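You operate a simulated robot arm through the tools that you are given. There is no shell and no other tool. Be economical: measure what you need, move in short steps, check, and stop when the job is done.

Carry out the task below with a simulated robot arm. There is one attempt and no reset: what you move stays moved.

TASK
Clamp the pink-edged disc in the buffer slide, buff it until the green lamp lights, then switch off.

The check looks at the end state, three seconds after you hand in, the way a careful person would. Anything else that was tipped, shoved, dropped, spilled or broken makes it a failure.

THE ROBOT
A 6-joint arm with a two-finger parallel gripper, fixed in place. Base frame: the origin is at the foot of the arm, x ahead of it, y to its left, z up; the work surface is at about z = 0.004. Lengths are in m, angles in degrees, forces in N, time in s.
With the tool pointing down near the work surface it reaches from about 0.18 to 0.46 m from the base axis. Its first joint turns from -70.0 to 70.0 degrees. Payload 1.9 kg.
Tool frame: the origin (TCP) lies between the finger pads and is the grasp point; the fingertips stand 0.023 m ahead of it; z points along the fingers, y is the line along which they close. Largest opening 0.094 m; finger width 0.038, thickness 0.01; the body of the gripper, 0.054 by 0.096 m, starts 0.039 m behind the TCP.
Orientation is that of the tool frame in the base frame, as [roll, pitch, yaw] about the fixed x, y, z axes, in that order (R = Rz(yaw) Ry(pitch) Rx(roll)). With the fingers straight down and closing along the base's y, the tool's x points along the base's -x, its y along +y and its z along -z.

THE INTERFACE
- The arm moves only by the tool apply_moves. Its argument "plan" is a list of rows, each an object (a shift or turn left out is 0, a gripper value left out holds the last) with "travel": the shift along the tool's x, y, z in units of 100 mm (1.0 is 100 mm), a list of three; "dr": the turn, a rotation vector about the tool's x, y, z in units of 180 degrees (1.0 is 180 degrees), a list of three. In form: [{"travel": [x, y, z], "dr": [rx, ry, rz]}, ...]. A call has 1 to 12 rows; each row is the pose to reach, as a shift and turn from the pose commanded when the call began, along the tool's axes at that moment. "hand" is the finger opening in mm, from 0 to 94, set as the call begins (left out, the last holds). A call with a number of a shift or a turn outside -1 to 1 is refused whole. A row lasts 0.2 s, in which the tool goes at most 0.05 m and 8.6 degrees; a call with a longer step from one row to the next is refused whole, and so is a gripper value outside its range. Where a pose cannot be reached the arm comes as near as it can. A force on the tool above 70 N (or 10 N above the force at the start of the call, whichever is more), or a blocked arm, ends the call early, and 0.2 s more pass. Each finger travels about 0.108 m/s and halts on what it meets, pressing with about 21 N; the grip force reading is that of the motor and also rises with nothing between the fingers. The clock runs only during rows and for 0.2 s after the last one: add rows that repeat a pose to give the fingers time. The reply holds the time, the measured pose of the TCP, the force on the tool along the base axes, the opening and the grip force, in the units named above and with some noise, with the torque about the TCP (base axes, N m) and any sound that the robot's microphone picked up.
- Cameras (640 x 400 px; columns grow to the right, rows downward): "scene" is fixed at [0.06, 0.3132, 0.4314]; the picture's right is [-0.75, -0.66, 0.00], its down [-0.33, 0.38, -0.86] and it looks along [0.57, -0.65, -0.51] (base axes); focal length 222 px, centre (320, 200). "wrist" rides on the gripper at [0.086, 0.016, -0.075] in the tool frame; the picture's right is [-0.18, 0.98, 0.00], its down [-0.58, -0.11, -0.81] and it looks along [-0.79, -0.15, 0.59] (tool axes); focal length 243 px, centre (320, 200). There is no depth. A picture from a camera that has moved, and an enlarged one, comes with that camera's place and axes in the base frame and with its lens.
- get_image(camera): a new picture of that camera. It takes no simulated time.
- zoom(camera, box): a new picture of the part [left, top, right, bottom] of that camera's present view, enlarged. It takes no simulated time.
- hand_in(): hands the job in; it is judged then, once.

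Work in short steps. Places have to be worked out from the pictures, the camera data and where the tool is seen: move nearer, look again, correct. Check each grasp and each placing, and mend what went wrong. You have 120 turns and 64 pictures in all, those below and enlarged ones among them. Open the gripper and draw the arm clear of the work before you hand the job in, unless the task says otherwise; then end with one line.

The tools are called after "Request:" by a JSON object that holds its "op" and its "data". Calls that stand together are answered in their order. apply_moves: Moves the arm, as the interface text tells. Its arguments: {"type":"object","properties":{"plan":{"type":"array"},"hand":{"type":"number"}},"required":["plan"]} The other tools are called the same way: get_image (camera) takes a picture; zoom (camera, box) takes an enlarged picture of a part of a camera's view; hand_in () hands the job in.

At the start:

```text
clock: 0.0
ee_pos: [0.2229, -0.1442, 0.3563]
ee_rot: [-180.0, 0.2, 179.9]
wrist_force: [0.1, 0.1, 0.2]
moment: [0.02, 0.03, 0.0]
finger_gap: 0.094
grip_force: 0.1
```

scene: 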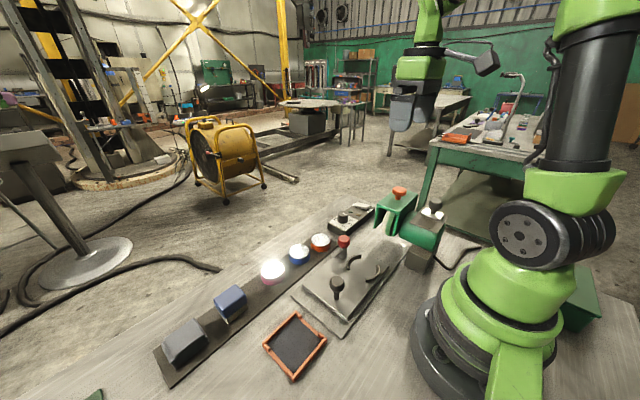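
wrist: 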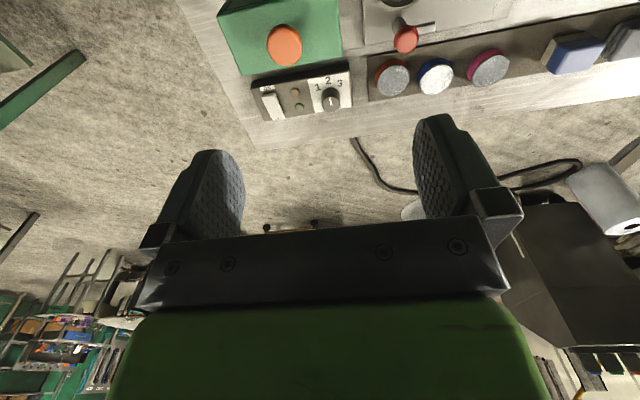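

I start by enlarging the work area in both views to identify the machine's parts.

Request:
{"op": "zoom", "data": {"camera": "scene", "box": [280, 170, 460, 300]}}

Request:
{"op": "zoom", "data": {"camera": "scene", "box": [140, 220, 360, 390]}}

Request:
{"op": "zoom", "data": {"camera": "wrist", "box": [200, 0, 640, 150]}}

```text
3.08 times, centred on (370, 235) of scene
camera zoom: at [0.06, 0.3132, 0.4314], right [-0.75, -0.66, 0.0], down [-0.33, 0.38, -0.86], along [0.57, -0.65, -0.51], focal length 683 px, centre (166, 92)
```

zoom: 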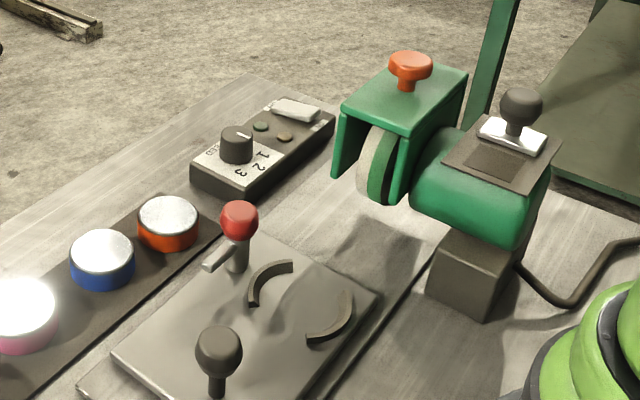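

```text
2.35 times, centred on (250, 305) of scene
camera zoom: at [0.06, 0.3132, 0.4314], right [-0.75, -0.66, 0.0], down [-0.33, 0.38, -0.86], along [0.57, -0.65, -0.51], focal length 523 px, centre (485, -47)
```

zoom: 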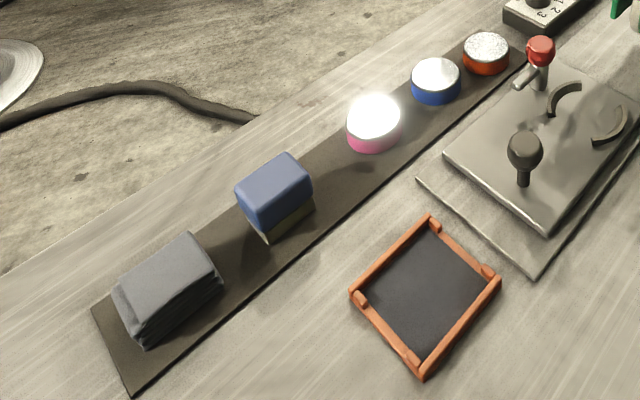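

```text
1.45 times, centred on (420, 75) of wrist
camera zoom: at [0.1355, -0.1289, 0.4292], right [0.19, 0.98, 0.0], down [0.58, -0.11, 0.81], along [0.79, -0.15, -0.59], focal length 353 px, centre (174, 382)
```

zoom: 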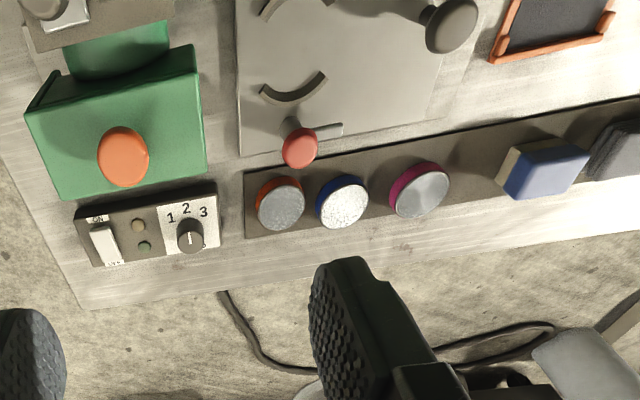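

Enlarging the control box and the top of the buffer.

Request:
{"op": "zoom", "data": {"camera": "wrist", "box": [240, 60, 370, 130]}}

Request:
{"op": "zoom", "data": {"camera": "scene", "box": [370, 180, 460, 270]}}

Request:
{"op": "zoom", "data": {"camera": "scene", "box": [325, 195, 385, 240]}}

```text
4.92 times, centred on (305, 95) of wrist
camera zoom: at [0.1355, -0.1289, 0.4292], right [0.19, 0.98, 0.0], down [0.58, -0.11, 0.81], along [0.79, -0.15, -0.59], focal length 1194 px, centre (394, 717)
```

zoom: 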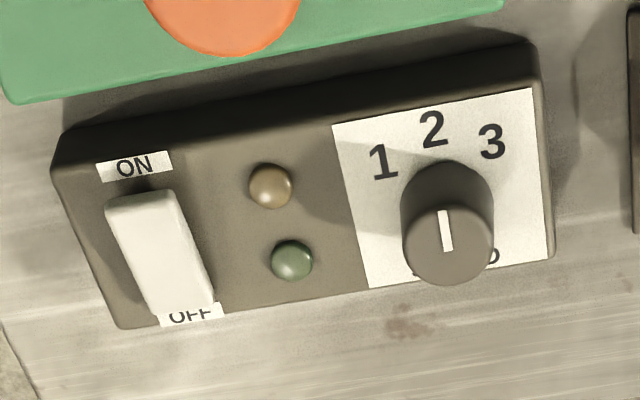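

```text
4.44 times, centred on (415, 225) of scene
camera zoom: at [0.06, 0.3132, 0.4314], right [-0.75, -0.66, 0.0], down [-0.33, 0.38, -0.86], along [0.57, -0.65, -0.51], focal length 987 px, centre (-102, 89)
```

zoom: 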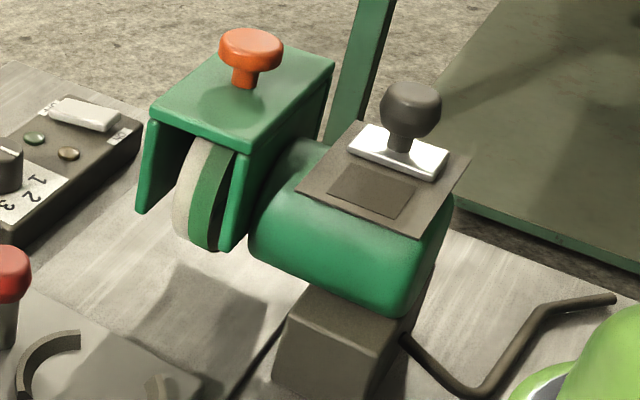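

```text
8.89 times, centred on (355, 218) of scene
camera zoom: at [0.06, 0.3132, 0.4314], right [-0.75, -0.66, 0.0], down [-0.33, 0.38, -0.86], along [0.57, -0.65, -0.51], focal length 1974 px, centre (9, 44)
```

zoom: 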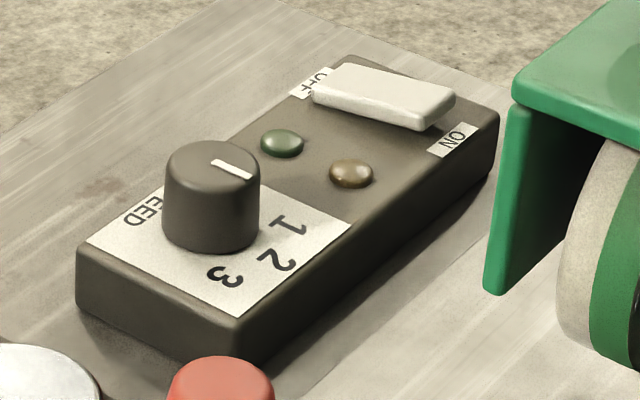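

The dial points at 2, the switch reads OFF. I move over the slide and tilt to look down on it.

Request:
{"op": "apply_moves", "data": {"plan": [{"travel": [0, 0.4, 0], "dr": [0, 0.04, 0]}, {"travel": [0, 0.8, 0], "dr": [0, 0.08, 0]}, {"travel": [0, 1.0, 0], "dr": [0, 0.12, 0]}, {"travel": [0, 1.0, 0], "dr": [0, 0.16, 0]}, {"travel": [0, 1.0, 0], "dr": [0, 0.2, 0]}]}}

Request:
{"op": "get_image", "data": {"camera": "wrist"}}

```text
clock: 1.3
ee_pos: [0.2232, -0.0469, 0.3545]
ee_rot: [-179.5, -35.6, 179.8]
wrist_force: [17.3, 0.5, -59.0]
moment: [-1.0, 0.65, -0.27]
finger_gap: 0.0937
grip_force: 0.1
stopped in row 5: the force on the tool passed its limit (the readings are from after the stop); the commanded pose is now the measured one
```

```text
55 pictures are left
camera wrist: at [0.1967, -0.0302, 0.4655], right [0.15, 0.98, -0.11], down [0.94, -0.11, 0.32], along [0.3, -0.15, -0.94], focal length 243 px, centre (320, 200)
```

wrist: 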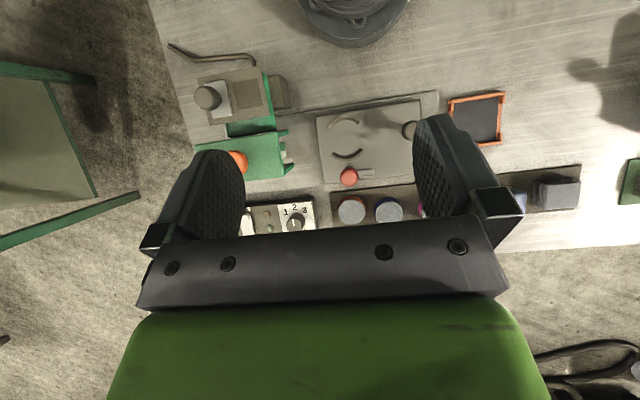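

The force limit tripped at the steep tilt, probably the arm folding on itself. I take an enlarged view from here first.

Request:
{"op": "zoom", "data": {"camera": "wrist", "box": [180, 60, 440, 240]}}

Request:
{"op": "get_image", "data": {"camera": "scene"}}

```text
2.22 times, centred on (310, 150) of wrist
camera zoom: at [0.1967, -0.0302, 0.4655], right [0.15, 0.98, -0.11], down [0.94, -0.11, 0.32], along [0.3, -0.15, -0.94], focal length 539 px, centre (342, 311)
```

zoom: 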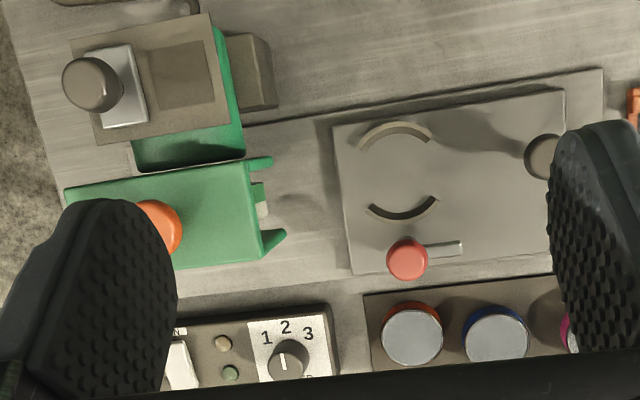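

```text
53 pictures are left
```

scene: 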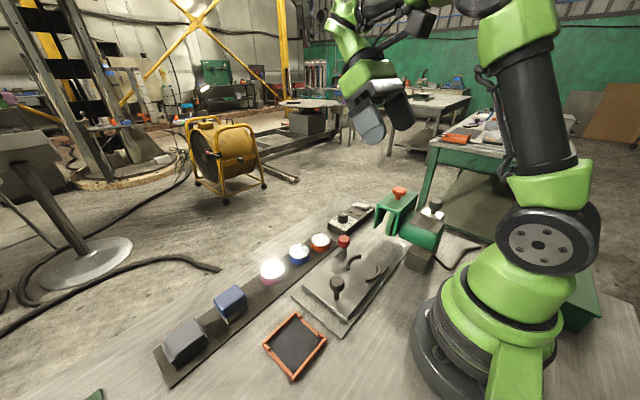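

Pushing a tilted view closer to the motor top and control box to read the marks; I take some tilt back too.

Request:
{"op": "apply_moves", "data": {"plan": [{"travel": [0, 0, 0], "dr": [0, -0.04, 0]}, {"travel": [-0.15, -0.2, 0.2], "dr": [0, -0.05, 0]}, {"travel": [-0.3, -0.45, 0.4], "dr": [0, -0.05, 0]}, {"travel": [-0.45, -0.7, 0.6], "dr": [0, -0.05, 0]}, {"travel": [-0.6, -0.9, 0.8], "dr": [0, -0.05, 0]}]}}

Request:
{"op": "get_image", "data": {"camera": "wrist"}}

```text
clock: 2.5
ee_pos: [0.2267, -0.1365, 0.2561]
ee_rot: [-179.6, -26.7, 179.9]
wrist_force: [-0.4, 0.4, 0.1]
moment: [0.02, 0.0, 0.01]
finger_gap: 0.0941
grip_force: 0.0
```

```text
52 pictures are left
camera wrist: at [0.1821, -0.1203, 0.3619], right [0.16, 0.98, -0.09], down [0.88, -0.11, 0.46], along [0.44, -0.15, -0.88], focal length 243 px, centre (320, 200)
```

wrist: 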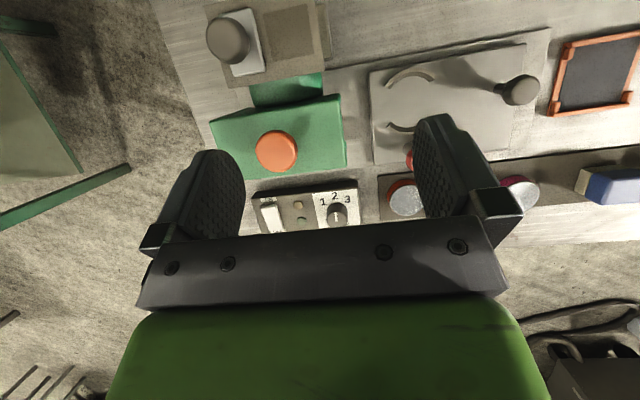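

Request:
{"op": "zoom", "data": {"camera": "wrist", "box": [180, 0, 380, 125]}}

Request:
{"op": "zoom", "data": {"camera": "wrist", "box": [350, 40, 560, 170]}}

Request:
{"op": "zoom", "data": {"camera": "wrist", "box": [240, 165, 400, 245]}}

```text
3.20 times, centred on (280, 62) of wrist
camera zoom: at [0.1821, -0.1203, 0.3619], right [0.16, 0.98, -0.09], down [0.88, -0.11, 0.46], along [0.44, -0.15, -0.88], focal length 776 px, centre (448, 640)
```

zoom: 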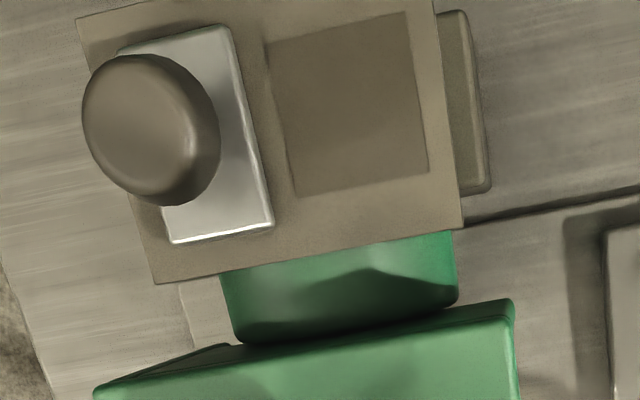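

```text
3.05 times, centred on (455, 105) of wrist
camera zoom: at [0.1821, -0.1203, 0.3619], right [0.16, 0.98, -0.09], down [0.88, -0.11, 0.46], along [0.44, -0.15, -0.88], focal length 739 px, centre (-91, 490)
```

zoom: 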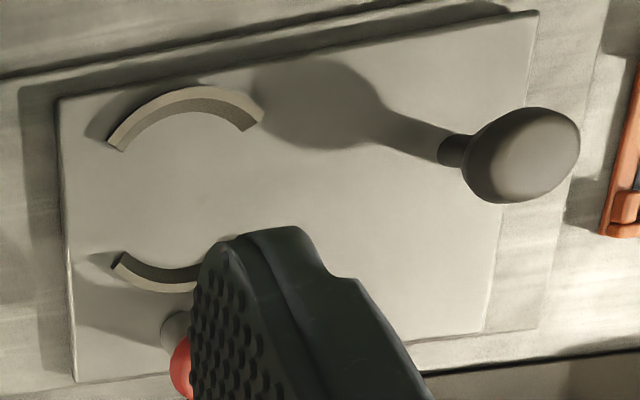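

```text
4.00 times, centred on (320, 205) of wrist
camera zoom: at [0.1821, -0.1203, 0.3619], right [0.16, 0.98, -0.09], down [0.88, -0.11, 0.46], along [0.44, -0.15, -0.88], focal length 970 px, centre (320, 180)
```

zoom: 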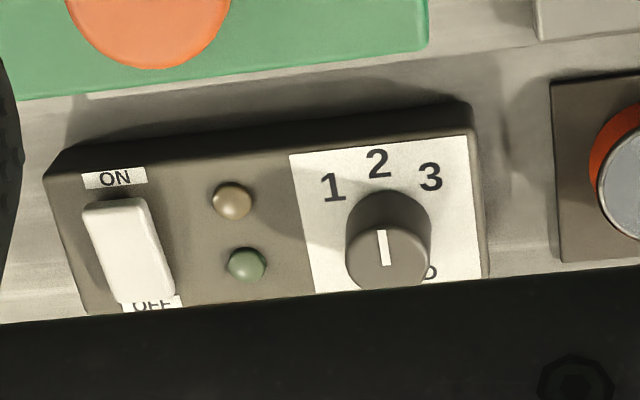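

The machine is clear enough. Now I level the tool and travel towards the discs.

Request:
{"op": "apply_moves", "data": {"plan": [{"travel": [-0.08, 0.25, -0.12], "dr": [0, -0.037, 0]}, {"travel": [-0.16, 0.5, -0.25], "dr": [0, -0.074, 0]}, {"travel": [-0.24, 0.75, -0.37], "dr": [0, -0.111, 0]}, {"travel": [-0.31, 1.0, -0.49], "dr": [0, -0.148, 0]}]}}

Request:
{"op": "apply_moves", "data": {"plan": [{"travel": [0, 0.4, 0]}, {"travel": [0, 0.8, 0]}, {"travel": [0, 1.0, 0.2]}, {"travel": [0, 1.0, 0.6]}]}}

Request:
{"op": "get_image", "data": {"camera": "wrist"}}

```text
clock: 3.5
ee_pos: [0.2767, -0.0376, 0.2846]
ee_rot: [-179.8, 0.0, 180.0]
wrist_force: [0.6, -1.0, -0.1]
moment: [0.0, 0.0, 0.0]
finger_gap: 0.0939
grip_force: 0.0
```

```text
clock: 4.5
ee_pos: [0.2762, 0.0624, 0.2255]
ee_rot: [-179.7, 0.0, -179.9]
wrist_force: [0.0, -0.5, -0.1]
moment: [-0.02, -0.01, -0.02]
finger_gap: 0.0939
grip_force: 0.1
```

```text
48 pictures are left
camera wrist: at [0.1894, 0.0775, 0.2992], right [0.18, 0.98, 0.0], down [0.58, -0.11, 0.81], along [0.79, -0.15, -0.59], focal length 243 px, centre (320, 200)
```

wrist: 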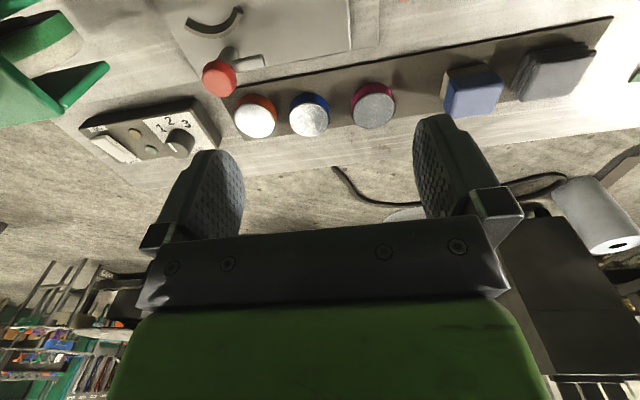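

Pink disc centre works out at about (0.372, 0.110). I move above it with the fingers at 74 mm and look again lower down.

Request:
{"op": "apply_moves", "data": {"plan": [{"travel": [-0.3, 0.2, 0.2]}, {"travel": [-0.6, 0.4, 0.4]}, {"travel": [-0.96, 0.48, 0.6]}, {"travel": [-0.96, 0.48, 0.95]}], "hand": 74}}

Request:
{"op": "get_image", "data": {"camera": "wrist"}}

Request:
{"op": "zoom", "data": {"camera": "scene", "box": [200, 190, 380, 310]}}

```text
clock: 5.5
ee_pos: [0.3692, 0.112, 0.1288]
ee_rot: [-179.7, 0.0, 179.9]
wrist_force: [0.0, -0.5, 0.3]
moment: [0.0, 0.04, 0.02]
finger_gap: 0.074
grip_force: 0.1
```

```text
47 pictures are left
camera wrist: at [0.2827, 0.1273, 0.2029], right [0.18, 0.98, 0.0], down [0.58, -0.1, 0.81], along [0.79, -0.15, -0.59], focal length 243 px, centre (320, 200)
```

wrist: 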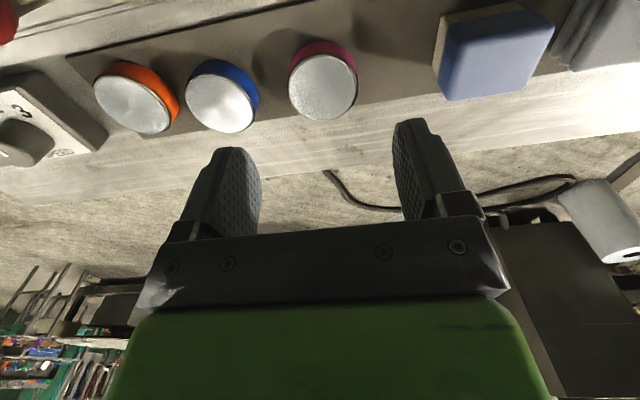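

```text
3.33 times, centred on (290, 250) of scene
camera zoom: at [0.06, 0.3132, 0.4314], right [-0.75, -0.66, 0.0], down [-0.33, 0.38, -0.86], along [0.57, -0.65, -0.51], focal length 740 px, centre (420, 33)
```

zoom: 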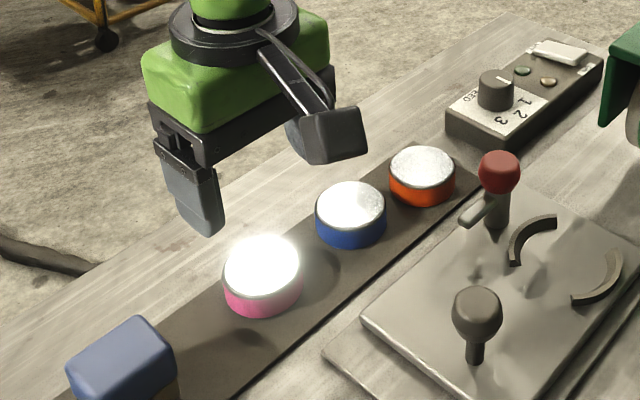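

The disc is near (0.376, 0.110), about 52 mm across with its top at z ≈ 0.03. I go down so the tips reach z ≈ 0.012, watching the force.

Request:
{"op": "apply_moves", "data": {"plan": [{"travel": [-0.06, -0.015, 0.3]}, {"travel": [-0.06, -0.015, 0.6]}, {"travel": [-0.06, -0.015, 0.8]}, {"travel": [-0.06, -0.015, 0.93]}]}}

Request:
{"op": "get_image", "data": {"camera": "wrist"}}

Request:
{"op": "zoom", "data": {"camera": "scene", "box": [200, 190, 380, 310]}}

```text
clock: 6.5
ee_pos: [0.3771, 0.1074, 0.0355]
ee_rot: [-179.6, -0.1, 180.0]
wrist_force: [0.2, -0.6, 0.0]
moment: [0.01, 0.0, -0.01]
finger_gap: 0.074
grip_force: 0.2
```

```text
45 pictures are left
camera wrist: at [0.2895, 0.1236, 0.1094], right [0.18, 0.98, 0.0], down [0.58, -0.1, 0.81], along [0.79, -0.15, -0.59], focal length 243 px, centre (320, 200)
```

wrist: 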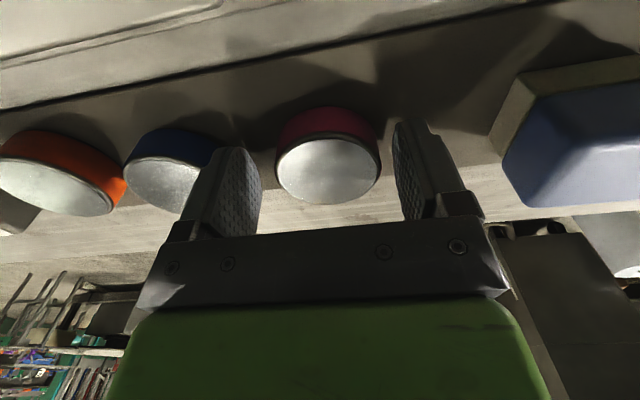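

```text
3.33 times, centred on (290, 250) of scene
camera zoom: at [0.06, 0.3132, 0.4314], right [-0.75, -0.66, 0.0], down [-0.33, 0.38, -0.86], along [0.57, -0.65, -0.51], focal length 740 px, centre (420, 33)
```

zoom: 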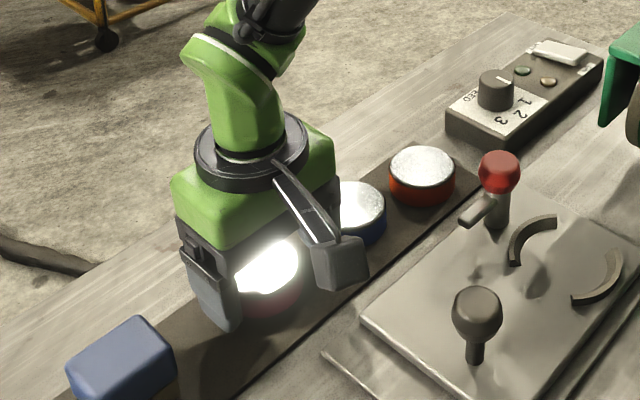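

The disc lies centred between the fingers; I close.

Request:
{"op": "apply_moves", "data": {"plan": [{"travel": [0, 0, 0]}, {"travel": [0, 0, 0]}, {"travel": [0, 0, 0]}], "hand": 40}}

Request:
{"op": "apply_moves", "data": {"plan": [{"travel": [0, 0, -0.2]}, {"travel": [0, 0, -0.6]}, {"travel": [0, 0, -0.9]}]}}

Request:
{"op": "zoom", "data": {"camera": "scene", "box": [200, 150, 420, 310]}}

Request:
{"op": "get_image", "data": {"camera": "wrist"}}

```text
clock: 7.3
ee_pos: [0.3769, 0.1079, 0.0352]
ee_rot: [-179.7, -0.1, -180.0]
wrist_force: [0.0, 1.7, 0.7]
moment: [0.04, -0.04, 0.0]
finger_gap: 0.0533
grip_force: 21.2
```

```text
clock: 8.1
ee_pos: [0.3762, 0.1094, 0.1274]
ee_rot: [-179.7, -0.1, -179.9]
wrist_force: [-0.2, 0.9, -4.2]
moment: [-0.01, 0.01, 0.0]
finger_gap: 0.0535
grip_force: 20.5
```

```text
2.50 times, centred on (310, 230) of scene
camera zoom: at [0.06, 0.3132, 0.4314], right [-0.75, -0.66, 0.0], down [-0.33, 0.38, -0.86], along [0.57, -0.65, -0.51], focal length 555 px, centre (345, 125)
```

zoom: 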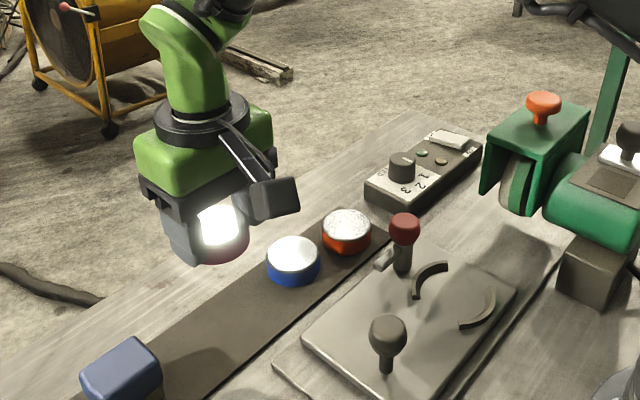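

```text
42 pictures are left
camera wrist: at [0.2887, 0.1262, 0.2018], right [0.18, 0.98, -0.01], down [0.58, -0.1, 0.81], along [0.79, -0.15, -0.59], focal length 243 px, centre (320, 200)
```

wrist: 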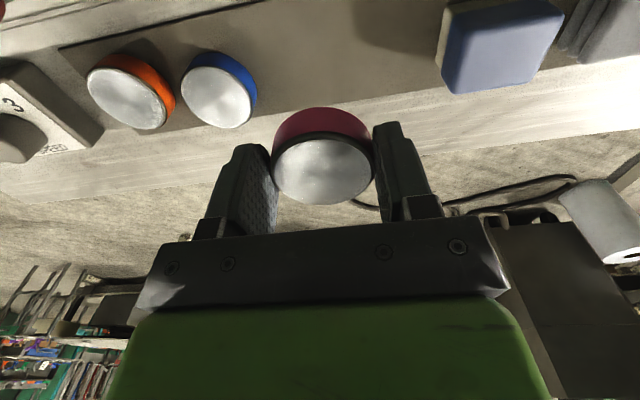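

Grasp is solid (53 mm). The jaw centre comes out at about (0.228, -0.037); I carry the disc there at height.

Request:
{"op": "apply_moves", "data": {"plan": [{"travel": [0.1, -0.2, -0.3]}, {"travel": [0.4, -0.5, -0.4]}, {"travel": [0.7, -0.8, -0.4]}, {"travel": [0.9, -1.0, -0.4]}]}}

Request:
{"op": "apply_moves", "data": {"plan": [{"travel": [0.3, -0.25, 0]}, {"travel": [0.57, -0.46, 0]}, {"travel": [0.57, -0.46, 0.3]}, {"travel": [0.57, -0.46, 0.3]}]}}

Request:
{"op": "get_image", "data": {"camera": "wrist"}}

Request:
{"op": "zoom", "data": {"camera": "scene", "box": [300, 180, 420, 300]}}

```text
clock: 9.1
ee_pos: [0.2841, 0.0092, 0.1659]
ee_rot: [-179.7, 0.0, -179.9]
wrist_force: [-0.5, -0.4, -3.3]
moment: [0.02, 0.03, 0.0]
finger_gap: 0.0534
grip_force: 21.5
```

```text
clock: 10.1
ee_pos: [0.231, -0.0378, 0.1346]
ee_rot: [-179.8, -0.2, -180.0]
wrist_force: [-0.2, -0.6, -3.5]
moment: [0.0, 0.03, 0.0]
finger_gap: 0.0533
grip_force: 20.6
```

```text
41 pictures are left
camera wrist: at [0.1435, -0.0226, 0.2093], right [0.18, 0.98, -0.01], down [0.58, -0.1, 0.81], along [0.79, -0.15, -0.59], focal length 243 px, centre (320, 200)
```

wrist: 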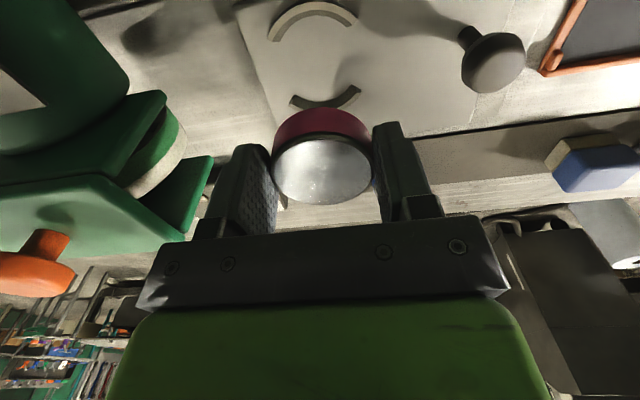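

```text
3.33 times, centred on (360, 240) of scene
camera zoom: at [0.06, 0.3132, 0.4314], right [-0.75, -0.66, 0.0], down [-0.33, 0.38, -0.86], along [0.57, -0.65, -0.51], focal length 740 px, centre (187, 67)
```

zoom: 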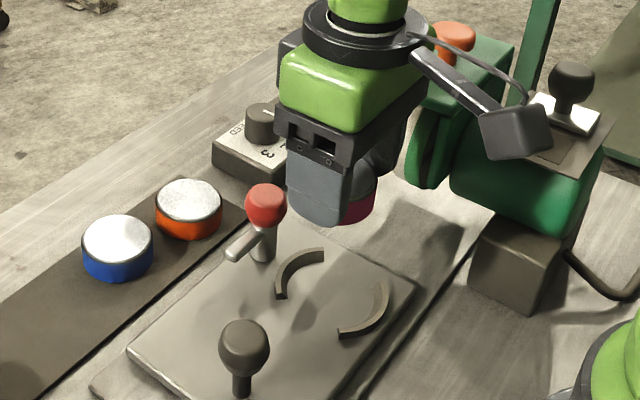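

Jaw centre again ≈ (0.226, -0.038). I lower partway and check alignment.

Request:
{"op": "apply_moves", "data": {"plan": [{"travel": [0.03, 0, 0.3]}, {"travel": [0.03, 0, 0.6]}, {"travel": [0.03, 0, 0.6]}]}}

Request:
{"op": "get_image", "data": {"camera": "wrist"}}

Request:
{"op": "zoom", "data": {"camera": "scene", "box": [330, 200, 420, 290]}}

```text
clock: 10.9
ee_pos: [0.2277, -0.0364, 0.0757]
ee_rot: [-179.7, 0.0, -179.9]
wrist_force: [-0.1, 0.8, -4.0]
moment: [0.02, 0.0, 0.01]
finger_gap: 0.0534
grip_force: 21.0
```

```text
39 pictures are left
camera wrist: at [0.1398, -0.0213, 0.1497], right [0.18, 0.98, 0.0], down [0.58, -0.1, 0.81], along [0.79, -0.15, -0.59], focal length 243 px, centre (320, 200)
```

wrist: 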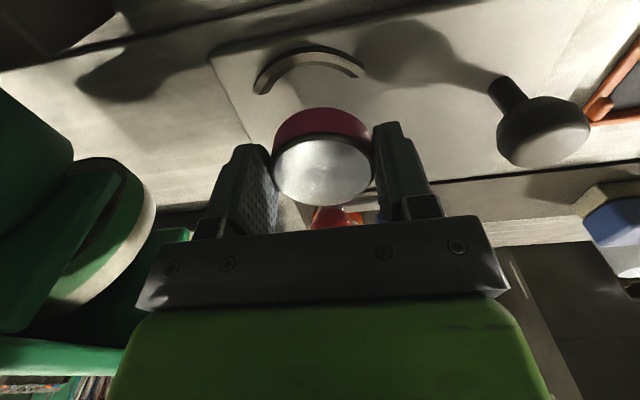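

```text
4.44 times, centred on (375, 245) of scene
camera zoom: at [0.06, 0.3132, 0.4314], right [-0.75, -0.66, 0.0], down [-0.33, 0.38, -0.86], along [0.57, -0.65, -0.51], focal length 987 px, centre (76, 0)
```

zoom: 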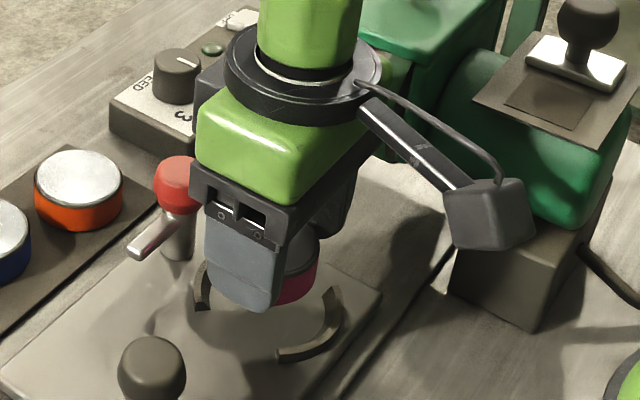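

I shift y by about -1.5 mm and lower to where the disc's underside should be just inside the jaws.

Request:
{"op": "apply_moves", "data": {"plan": [{"travel": [0, -0.015, 0.1]}, {"travel": [0, -0.015, 0.18]}, {"travel": [0, -0.015, 0.22]}, {"travel": [0, -0.015, 0.22]}]}}

Request:
{"op": "get_image", "data": {"camera": "wrist"}}

Request:
{"op": "zoom", "data": {"camera": "scene", "box": [330, 200, 420, 290]}}

```text
clock: 11.9
ee_pos: [0.2285, -0.038, 0.0538]
ee_rot: [-179.7, 0.0, -179.8]
wrist_force: [0.4, 0.2, -3.3]
moment: [-0.01, 0.01, -0.04]
finger_gap: 0.053
grip_force: 20.5
out of reach, approached as far as the arm can: row 2
```

```text
37 pictures are left
camera wrist: at [0.1406, -0.0223, 0.1279], right [0.18, 0.98, 0.0], down [0.58, -0.1, 0.81], along [0.79, -0.15, -0.59], focal length 243 px, centre (320, 200)
```

wrist: 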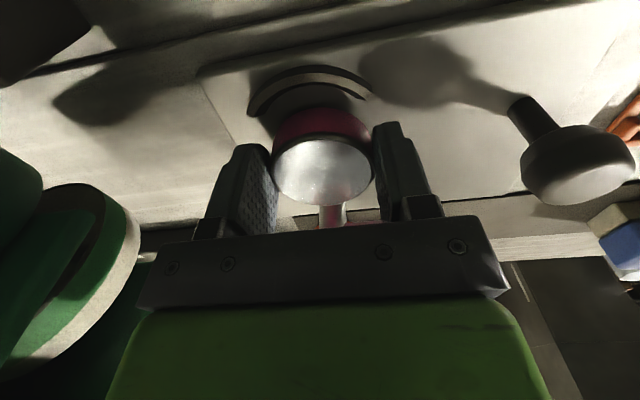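

```text
4.44 times, centred on (375, 245) of scene
camera zoom: at [0.06, 0.3132, 0.4314], right [-0.75, -0.66, 0.0], down [-0.33, 0.38, -0.86], along [0.57, -0.65, -0.51], focal length 987 px, centre (76, 0)
```

zoom: 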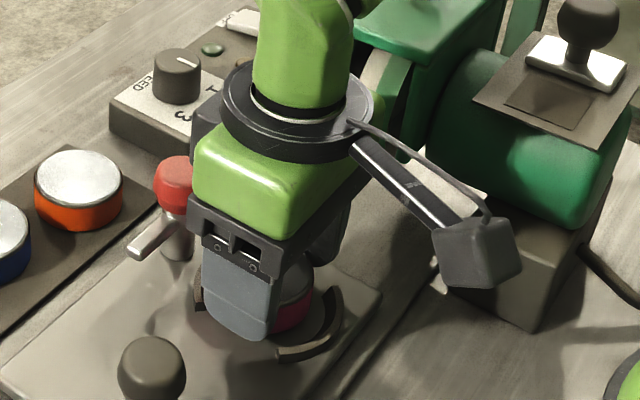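

Enlarging the gap between disc and the rear jaw to judge the fore-aft fit.

Request:
{"op": "zoom", "data": {"camera": "wrist", "box": [230, 50, 430, 230]}}

Request:
{"op": "zoom", "data": {"camera": "scene", "box": [350, 235, 400, 285]}}

```text
2.22 times, centred on (330, 140) of wrist
camera zoom: at [0.1406, -0.0223, 0.1279], right [0.18, 0.98, 0.0], down [0.58, -0.1, 0.81], along [0.79, -0.15, -0.59], focal length 539 px, centre (298, 333)
```

zoom: 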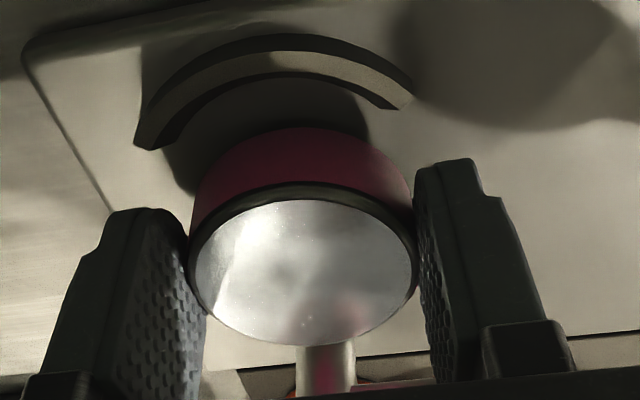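

```text
8.00 times, centred on (375, 260) of scene
camera zoom: at [0.06, 0.3132, 0.4314], right [-0.75, -0.66, 0.0], down [-0.33, 0.38, -0.86], along [0.57, -0.65, -0.51], focal length 1777 px, centre (-120, -280)
```

zoom: 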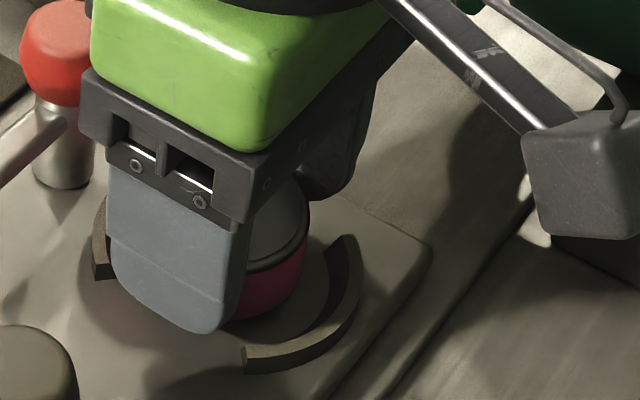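

The jaws seem lower than I assumed (tops at z ≈ 0.018), so the disc still hangs ~9 mm above them. I shift 1.5 mm back and lower 7 mm.

Request:
{"op": "apply_moves", "data": {"plan": [{"travel": [0.015, 0, 0.03]}, {"travel": [0.015, 0, 0.07]}, {"travel": [0.015, 0, 0.07]}]}}

Request:
{"op": "zoom", "data": {"camera": "wrist", "box": [230, 50, 430, 230]}}

Request:
{"op": "zoom", "data": {"camera": "scene", "box": [350, 235, 400, 285]}}

```text
clock: 12.7
ee_pos: [0.227, -0.0389, 0.0483]
ee_rot: [-179.7, 0.0, -180.0]
wrist_force: [-2.0, 1.3, 16.3]
moment: [0.23, -0.06, 0.11]
finger_gap: 0.0533
grip_force: 21.2
```

```text
2.22 times, centred on (330, 140) of wrist
camera zoom: at [0.1391, -0.0228, 0.1215], right [0.18, 0.98, -0.01], down [0.58, -0.1, 0.81], along [0.79, -0.15, -0.59], focal length 539 px, centre (298, 333)
```

zoom: 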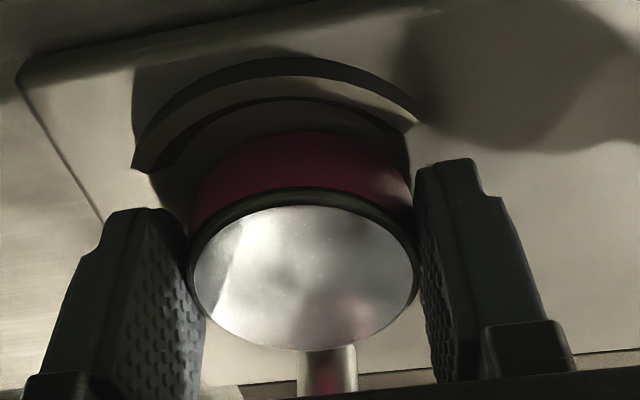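

```text
8.00 times, centred on (375, 260) of scene
camera zoom: at [0.06, 0.3132, 0.4315], right [-0.75, -0.66, 0.0], down [-0.33, 0.38, -0.86], along [0.57, -0.65, -0.51], focal length 1777 px, centre (-120, -280)
```

zoom: 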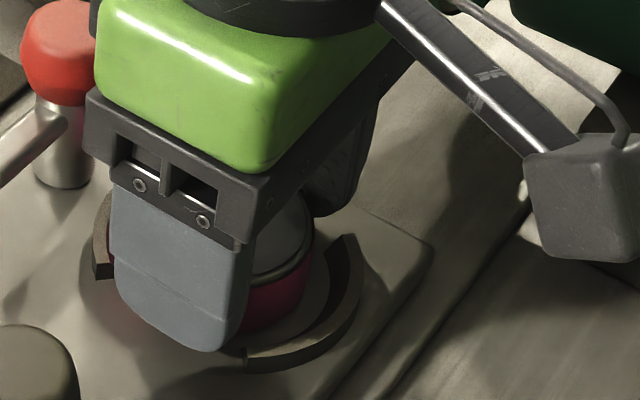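

Contact (~20 N) while a ~4–5 mm gap shows at the rear jaw, so the disc is probably resting on the front jaw. I lift 3 mm, move 2.5 mm back and 1 mm right, and ease down again.

Request:
{"op": "apply_moves", "data": {"plan": [{"travel": [0, 0, -0.04]}, {"travel": [0.025, -0.01, -0.04]}, {"travel": [0.025, -0.01, 0.0]}, {"travel": [0.025, -0.01, 0.02]}, {"travel": [0.025, -0.01, 0.02]}]}}

Request:
{"op": "zoom", "data": {"camera": "wrist", "box": [230, 50, 430, 230]}}

```text
clock: 13.8
ee_pos: [0.2236, -0.0401, 0.0482]
ee_rot: [-179.8, -0.1, -179.9]
wrist_force: [0.3, 0.7, 6.0]
moment: [0.31, 0.2, -0.07]
finger_gap: 0.0534
grip_force: 21.1
stopped in row 5: the force on the tool passed its limit (the readings are from after the stop); the commanded pose is now the measured one
```

```text
2.22 times, centred on (330, 140) of wrist
camera zoom: at [0.1367, -0.024, 0.1221], right [0.18, 0.98, 0.0], down [0.58, -0.1, 0.81], along [0.79, -0.15, -0.59], focal length 539 px, centre (298, 333)
```

zoom: 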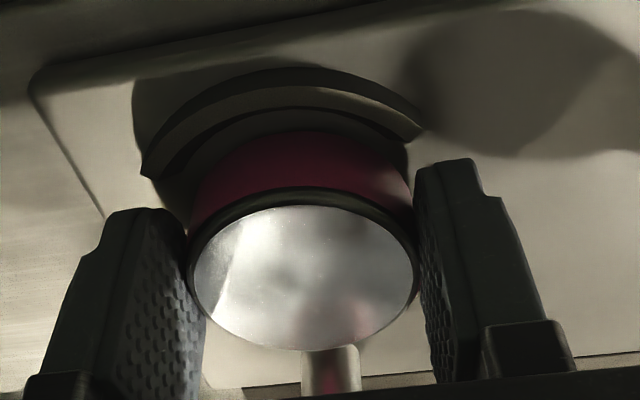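

Same contact height at both positions. A close look from the scene camera to see whether the disc is on the floor of the carriage or on a jaw.

Request:
{"op": "zoom", "data": {"camera": "scene", "box": [352, 242, 388, 272]}}

```text
13.33 times, centred on (370, 257) of scene
camera zoom: at [0.06, 0.3132, 0.4315], right [-0.75, -0.66, 0.0], down [-0.33, 0.38, -0.86], along [0.57, -0.65, -0.51], focal length 2961 px, centre (-347, -560)
```

zoom: 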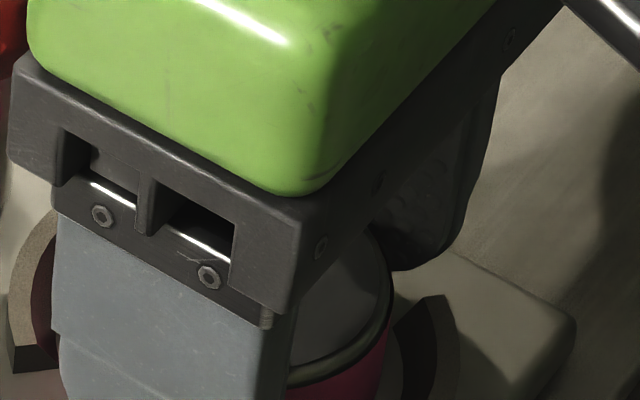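

Request:
{"op": "zoom", "data": {"camera": "scene", "box": [348, 254, 388, 286]}}

```text
12.50 times, centred on (368, 270) of scene
camera zoom: at [0.06, 0.3132, 0.4315], right [-0.75, -0.66, 0.0], down [-0.33, 0.38, -0.86], along [0.57, -0.65, -0.51], focal length 2776 px, centre (-280, -675)
```

zoom: 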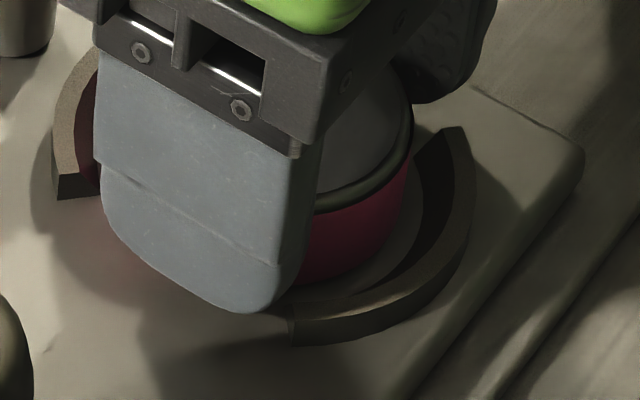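

The front jaw's inner face is visible and the disc's rim meets the carriage floor, so it's seated between the jaws. I release with a small opening and rise.

Request:
{"op": "apply_moves", "data": {"plan": [{"travel": [0, 0, 0]}, {"travel": [0, 0, 0]}, {"travel": [0, 0, 0]}, {"travel": [0, 0, -0.2]}, {"travel": [0, 0, -0.6]}, {"travel": [0, 0, -1.0]}], "hand": 66}}

Request:
{"op": "get_image", "data": {"camera": "wrist"}}

Request:
{"op": "zoom", "data": {"camera": "scene", "box": [320, 220, 400, 300]}}

```text
clock: 15.2
ee_pos: [0.2213, -0.0365, 0.1499]
ee_rot: [-179.7, -0.1, -179.9]
wrist_force: [-0.1, -0.2, -0.4]
moment: [-0.02, 0.0, -0.03]
finger_gap: 0.0659
grip_force: 0.1
out of reach, approached as far as the arm can: row 4
```

```text
28 pictures are left
camera wrist: at [0.1358, -0.0214, 0.2235], right [0.18, 0.98, -0.01], down [0.58, -0.1, 0.81], along [0.79, -0.15, -0.59], focal length 243 px, centre (320, 200)
```

wrist: 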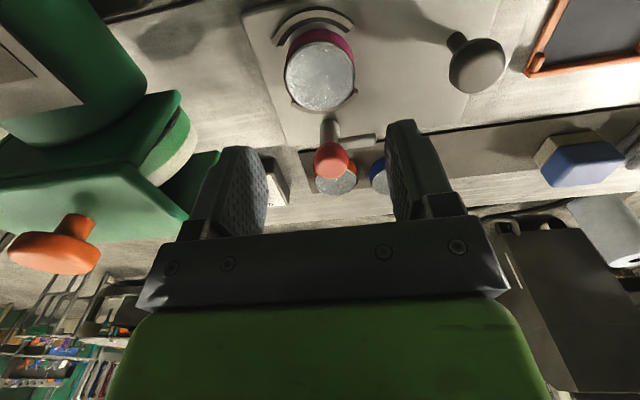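

```text
5.00 times, centred on (360, 260) of scene
camera zoom: at [0.06, 0.3132, 0.4314], right [-0.75, -0.66, 0.0], down [-0.33, 0.38, -0.86], along [0.57, -0.65, -0.51], focal length 1110 px, centre (120, -100)
```

zoom: 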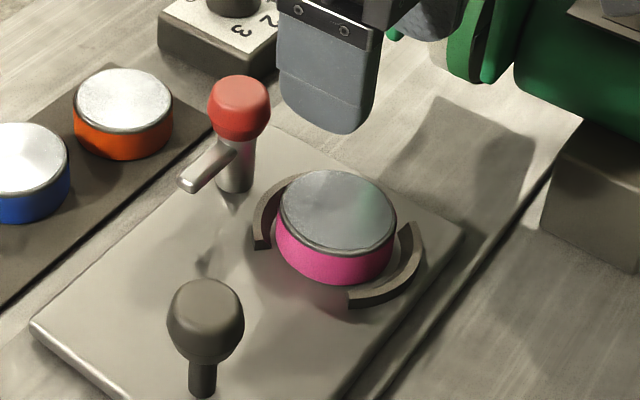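

Disc is nicely seated between the jaws. Now I study the red clamp handle.

Request:
{"op": "zoom", "data": {"camera": "scene", "box": [330, 228, 370, 264]}}

Request:
{"op": "zoom", "data": {"camera": "wrist", "box": [270, 0, 420, 210]}}

```text
11.11 times, centred on (350, 246) of scene
camera zoom: at [0.06, 0.3132, 0.4314], right [-0.75, -0.66, 0.0], down [-0.33, 0.38, -0.86], along [0.57, -0.65, -0.51], focal length 2468 px, centre (-13, -311)
```

zoom: 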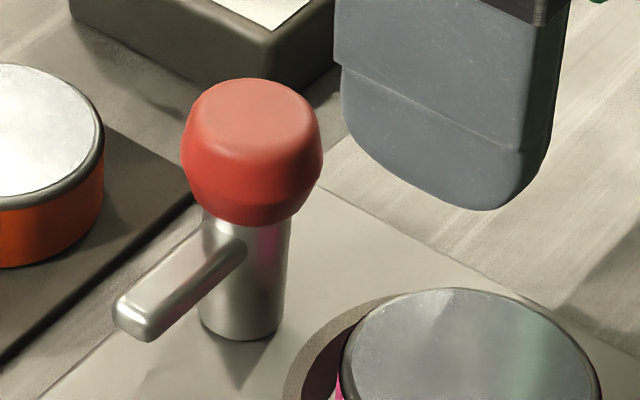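

```text
1.90 times, centred on (345, 105) of wrist
camera zoom: at [0.1358, -0.0214, 0.2235], right [0.18, 0.98, -0.01], down [0.58, -0.1, 0.81], along [0.79, -0.15, -0.59], focal length 462 px, centre (272, 381)
```

zoom: 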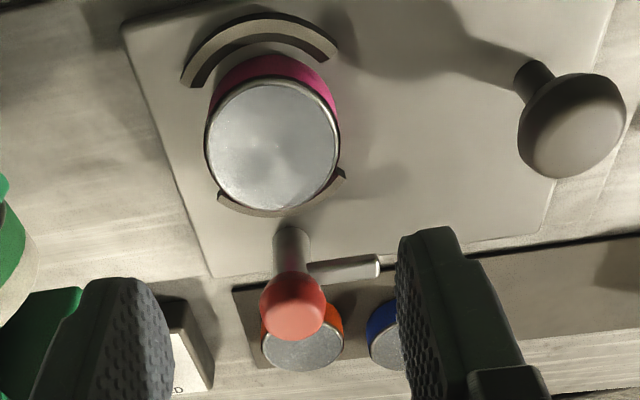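

The handle is a post near (0.284, -0.039) with an indicator bar pointing +y at z ≈ 0.045. I'll come over it with the fingers turned to close along x, then check alignment before gripping.

Request:
{"op": "apply_moves", "data": {"plan": [{"travel": [-0.06, 0, 0], "dr": [0, 0, 0.045]}, {"travel": [-0.12, 0, 0], "dr": [0, 0, 0.09]}, {"travel": [-0.18, 0, 0], "dr": [0, 0, 0.135]}, {"travel": [-0.24, 0, 0], "dr": [0, 0, 0.18]}, {"travel": [-0.3, 0, 0], "dr": [0, 0, 0.225]}, {"travel": [-0.36, 0, 0], "dr": [0, 0, 0.27]}, {"travel": [-0.42, -0.02, 0], "dr": [0, 0, 0.315]}, {"travel": [-0.48, -0.02, 0], "dr": [0, 0, 0.36]}, {"travel": [-0.54, -0.02, 0], "dr": [0, 0, 0.405]}, {"travel": [-0.6, -0.02, 0], "dr": [0, 0, 0.45]}, {"travel": [-0.63, -0.02, 0.15], "dr": [0, 0, 0.5]}, {"travel": [-0.63, -0.02, 0.2], "dr": [0, 0, 0.5]}], "hand": 52}}

Request:
{"op": "get_image", "data": {"camera": "wrist"}}

```text
refused: row 11 steps farther than a row can; nothing moved
```

```text
24 pictures are left
camera wrist: at [0.1358, -0.0214, 0.2235], right [0.18, 0.98, -0.01], down [0.58, -0.1, 0.81], along [0.79, -0.15, -0.59], focal length 243 px, centre (320, 200)
```

wrist: 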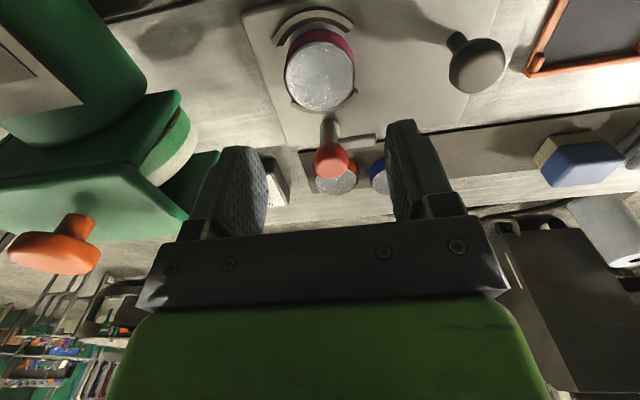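

The last turn step was slightly too big; resending with even steps.

Request:
{"op": "apply_moves", "data": {"plan": [{"travel": [-0.06, 0, 0], "dr": [0, 0, 0.045]}, {"travel": [-0.12, 0, 0], "dr": [0, 0, 0.09]}, {"travel": [-0.18, 0, 0], "dr": [0, 0, 0.135]}, {"travel": [-0.24, 0, 0], "dr": [0, 0, 0.18]}, {"travel": [-0.3, 0, 0], "dr": [0, 0, 0.225]}, {"travel": [-0.36, 0, 0], "dr": [0, 0, 0.27]}, {"travel": [-0.42, -0.02, 0], "dr": [0, 0, 0.315]}, {"travel": [-0.48, -0.02, 0], "dr": [0, 0, 0.36]}, {"travel": [-0.54, -0.02, 0], "dr": [0, 0, 0.405]}, {"travel": [-0.6, -0.02, 0], "dr": [0, 0, 0.45]}, {"travel": [-0.63, -0.02, 0.15], "dr": [0, 0, 0.49]}, {"travel": [-0.63, -0.02, 0.2], "dr": [0, 0, 0.5]}], "hand": 52}}

Request:
{"op": "get_image", "data": {"camera": "wrist"}}

```text
clock: 17.8
ee_pos: [0.2868, -0.0402, 0.128]
ee_rot: [-179.9, 0.3, 90.0]
wrist_force: [0.1, -0.2, -0.1]
moment: [0.04, -0.04, 0.0]
finger_gap: 0.052
grip_force: 0.1
```

```text
23 pictures are left
camera wrist: at [0.3024, 0.0456, 0.2019], right [0.98, -0.18, 0.0], down [-0.11, -0.58, 0.81], along [-0.15, -0.8, -0.59], focal length 243 px, centre (320, 200)
```

wrist: 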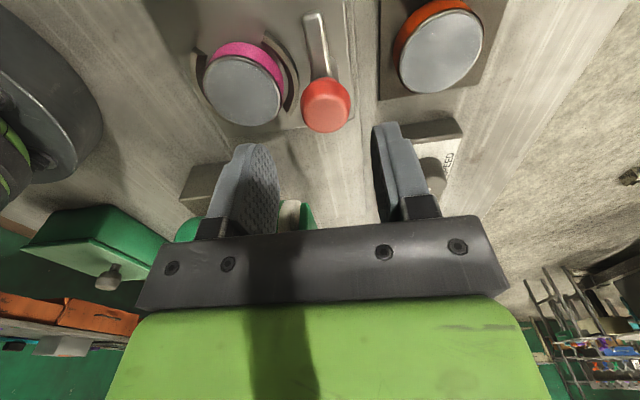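

The knob sits near x = 0.290, y = -0.039. I shift 3 mm in +x and lower to z ≈ 0.078, then close on it.

Request:
{"op": "apply_moves", "data": {"plan": [{"travel": [0, 0.03, 0.15]}, {"travel": [0, 0.03, 0.35]}, {"travel": [0, 0.03, 0.5]}, {"travel": [0, 0.03, 0.5]}]}}

Request:
{"op": "get_image", "data": {"camera": "wrist"}}

```text
clock: 18.8
ee_pos: [0.2904, -0.0411, 0.0781]
ee_rot: [-179.9, 0.3, 90.1]
wrist_force: [-0.3, -0.4, 0.2]
moment: [-0.01, 0.0, 0.01]
finger_gap: 0.0519
grip_force: 0.1
```

```text
22 pictures are left
camera wrist: at [0.3054, 0.0445, 0.1513], right [0.98, -0.18, 0.0], down [-0.11, -0.58, 0.81], along [-0.15, -0.8, -0.59], focal length 243 px, centre (320, 200)
```

wrist: 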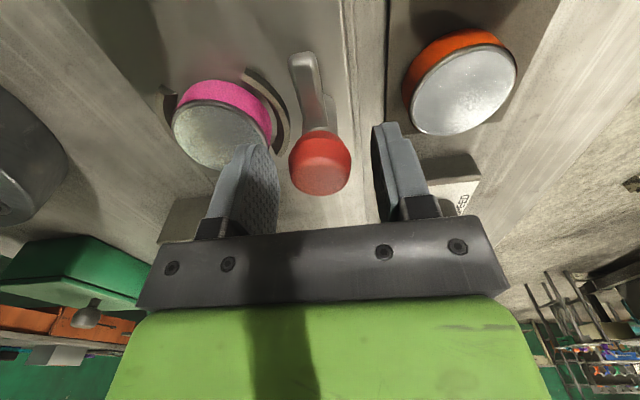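

Knob top is at z ≈ 0.07, so I lower 9 mm more for a fuller grip and close.

Request:
{"op": "apply_moves", "data": {"plan": [{"travel": [0, 0, 0.09]}, {"travel": [0, 0, 0.09]}]}}

Request:
{"op": "apply_moves", "data": {"plan": [{"travel": [0, 0, 0]}, {"travel": [0, 0, 0]}], "hand": 15}}

```text
clock: 19.4
ee_pos: [0.2904, -0.041, 0.0679]
ee_rot: [-179.9, 0.3, 90.1]
wrist_force: [0.8, 0.8, 0.4]
moment: [0.0, 0.02, 0.02]
finger_gap: 0.0521
grip_force: 0.0
```

```text
clock: 20.0
ee_pos: [0.2911, -0.0425, 0.0689]
ee_rot: [-180.0, 0.3, 90.1]
wrist_force: [6.5, -0.4, -12.0]
moment: [0.07, -0.36, 0.04]
finger_gap: 0.0318
grip_force: 45.1
```

Gripped at 32 mm. I try a gentle counter-clockwise twist (bar swinging toward the disc).

Request:
{"op": "apply_moves", "data": {"plan": [{"dr": [0, 0, -0.04]}, {"dr": [0, 0, -0.08]}, {"dr": [0, 0, -0.12]}]}}

Request:
{"op": "get_image", "data": {"camera": "wrist"}}

```text
clock: 20.8
ee_pos: [0.2904, -0.0422, 0.0694]
ee_rot: [-179.9, 0.2, 111.9]
wrist_force: [19.5, 3.1, -38.4]
moment: [0.05, -0.35, -0.02]
finger_gap: 0.0318
grip_force: 45.4
```

```text
21 pictures are left
camera wrist: at [0.2727, 0.0438, 0.1424], right [0.98, 0.2, 0.0], down [0.12, -0.58, 0.81], along [0.16, -0.79, -0.59], focal length 243 px, centre (320, 200)
```

wrist: 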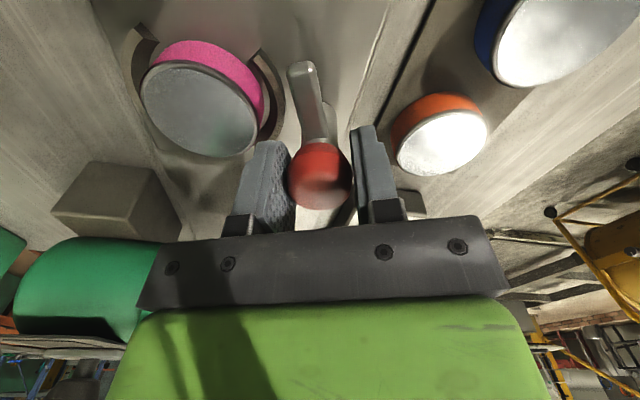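

The bar follows freely. I continue the twist toward a quarter turn, lowering slightly to relieve the axial load.

Request:
{"op": "apply_moves", "data": {"plan": [{"travel": [0, 0, 0.015], "dr": [0, 0, -0.04]}, {"travel": [0, 0, 0.015], "dr": [0, 0, -0.08]}, {"travel": [0, 0, 0.015], "dr": [0, 0, -0.12]}, {"travel": [0, 0, 0.015], "dr": [0, 0, -0.16]}, {"travel": [0, 0, 0.015], "dr": [0, 0, -0.2]}]}}

Request:
{"op": "get_image", "data": {"camera": "wrist"}}

```text
clock: 22.0
ee_pos: [0.291, -0.0407, 0.0685]
ee_rot: [-179.8, 0.2, 147.8]
wrist_force: [12.1, -11.8, 34.0]
moment: [0.29, -0.26, -0.01]
finger_gap: 0.0317
grip_force: 45.1
```

```text
20 pictures are left
camera wrist: at [0.2257, 0.0185, 0.1418], right [0.68, 0.73, 0.0], down [0.43, -0.4, 0.81], along [0.59, -0.55, -0.59], focal length 243 px, centre (320, 200)
```

wrist: 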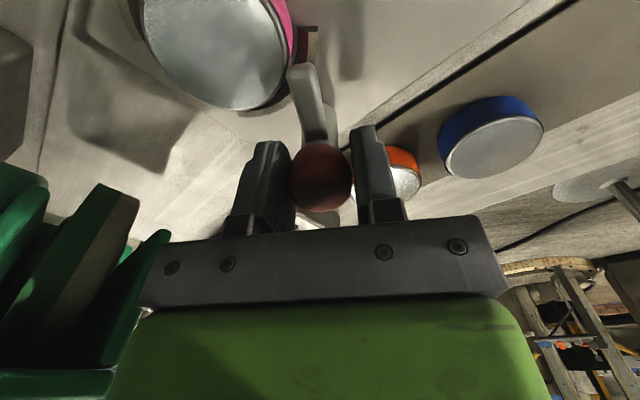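

Bar keeps following and the front jaw looks closer to the disc. I continue to 90°.

Request:
{"op": "apply_moves", "data": {"plan": [{"travel": [0, 0, -0.008], "dr": [0, 0, -0.04]}, {"travel": [0, 0, -0.008], "dr": [0, 0, -0.08]}, {"travel": [0, 0, -0.008], "dr": [0, 0, -0.12]}, {"travel": [0, 0, -0.008], "dr": [0, 0, -0.16]}, {"travel": [0, 0, -0.008], "dr": [0, 0, -0.18]}]}}

Request:
{"op": "get_image", "data": {"camera": "wrist"}}

```text
clock: 23.2
ee_pos: [0.2909, -0.0409, 0.0686]
ee_rot: [-179.7, 0.2, -179.7]
wrist_force: [30.8, 4.1, -2.1]
moment: [0.52, 0.7, -0.01]
finger_gap: 0.0319
grip_force: 44.9
```

```text
19 pictures are left
camera wrist: at [0.2037, -0.026, 0.1419], right [0.18, 0.98, 0.0], down [0.58, -0.1, 0.81], along [0.79, -0.15, -0.59], focal length 243 px, centre (320, 200)
```

wrist: 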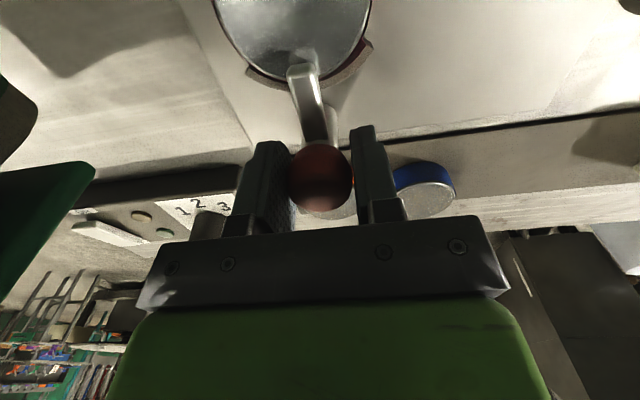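

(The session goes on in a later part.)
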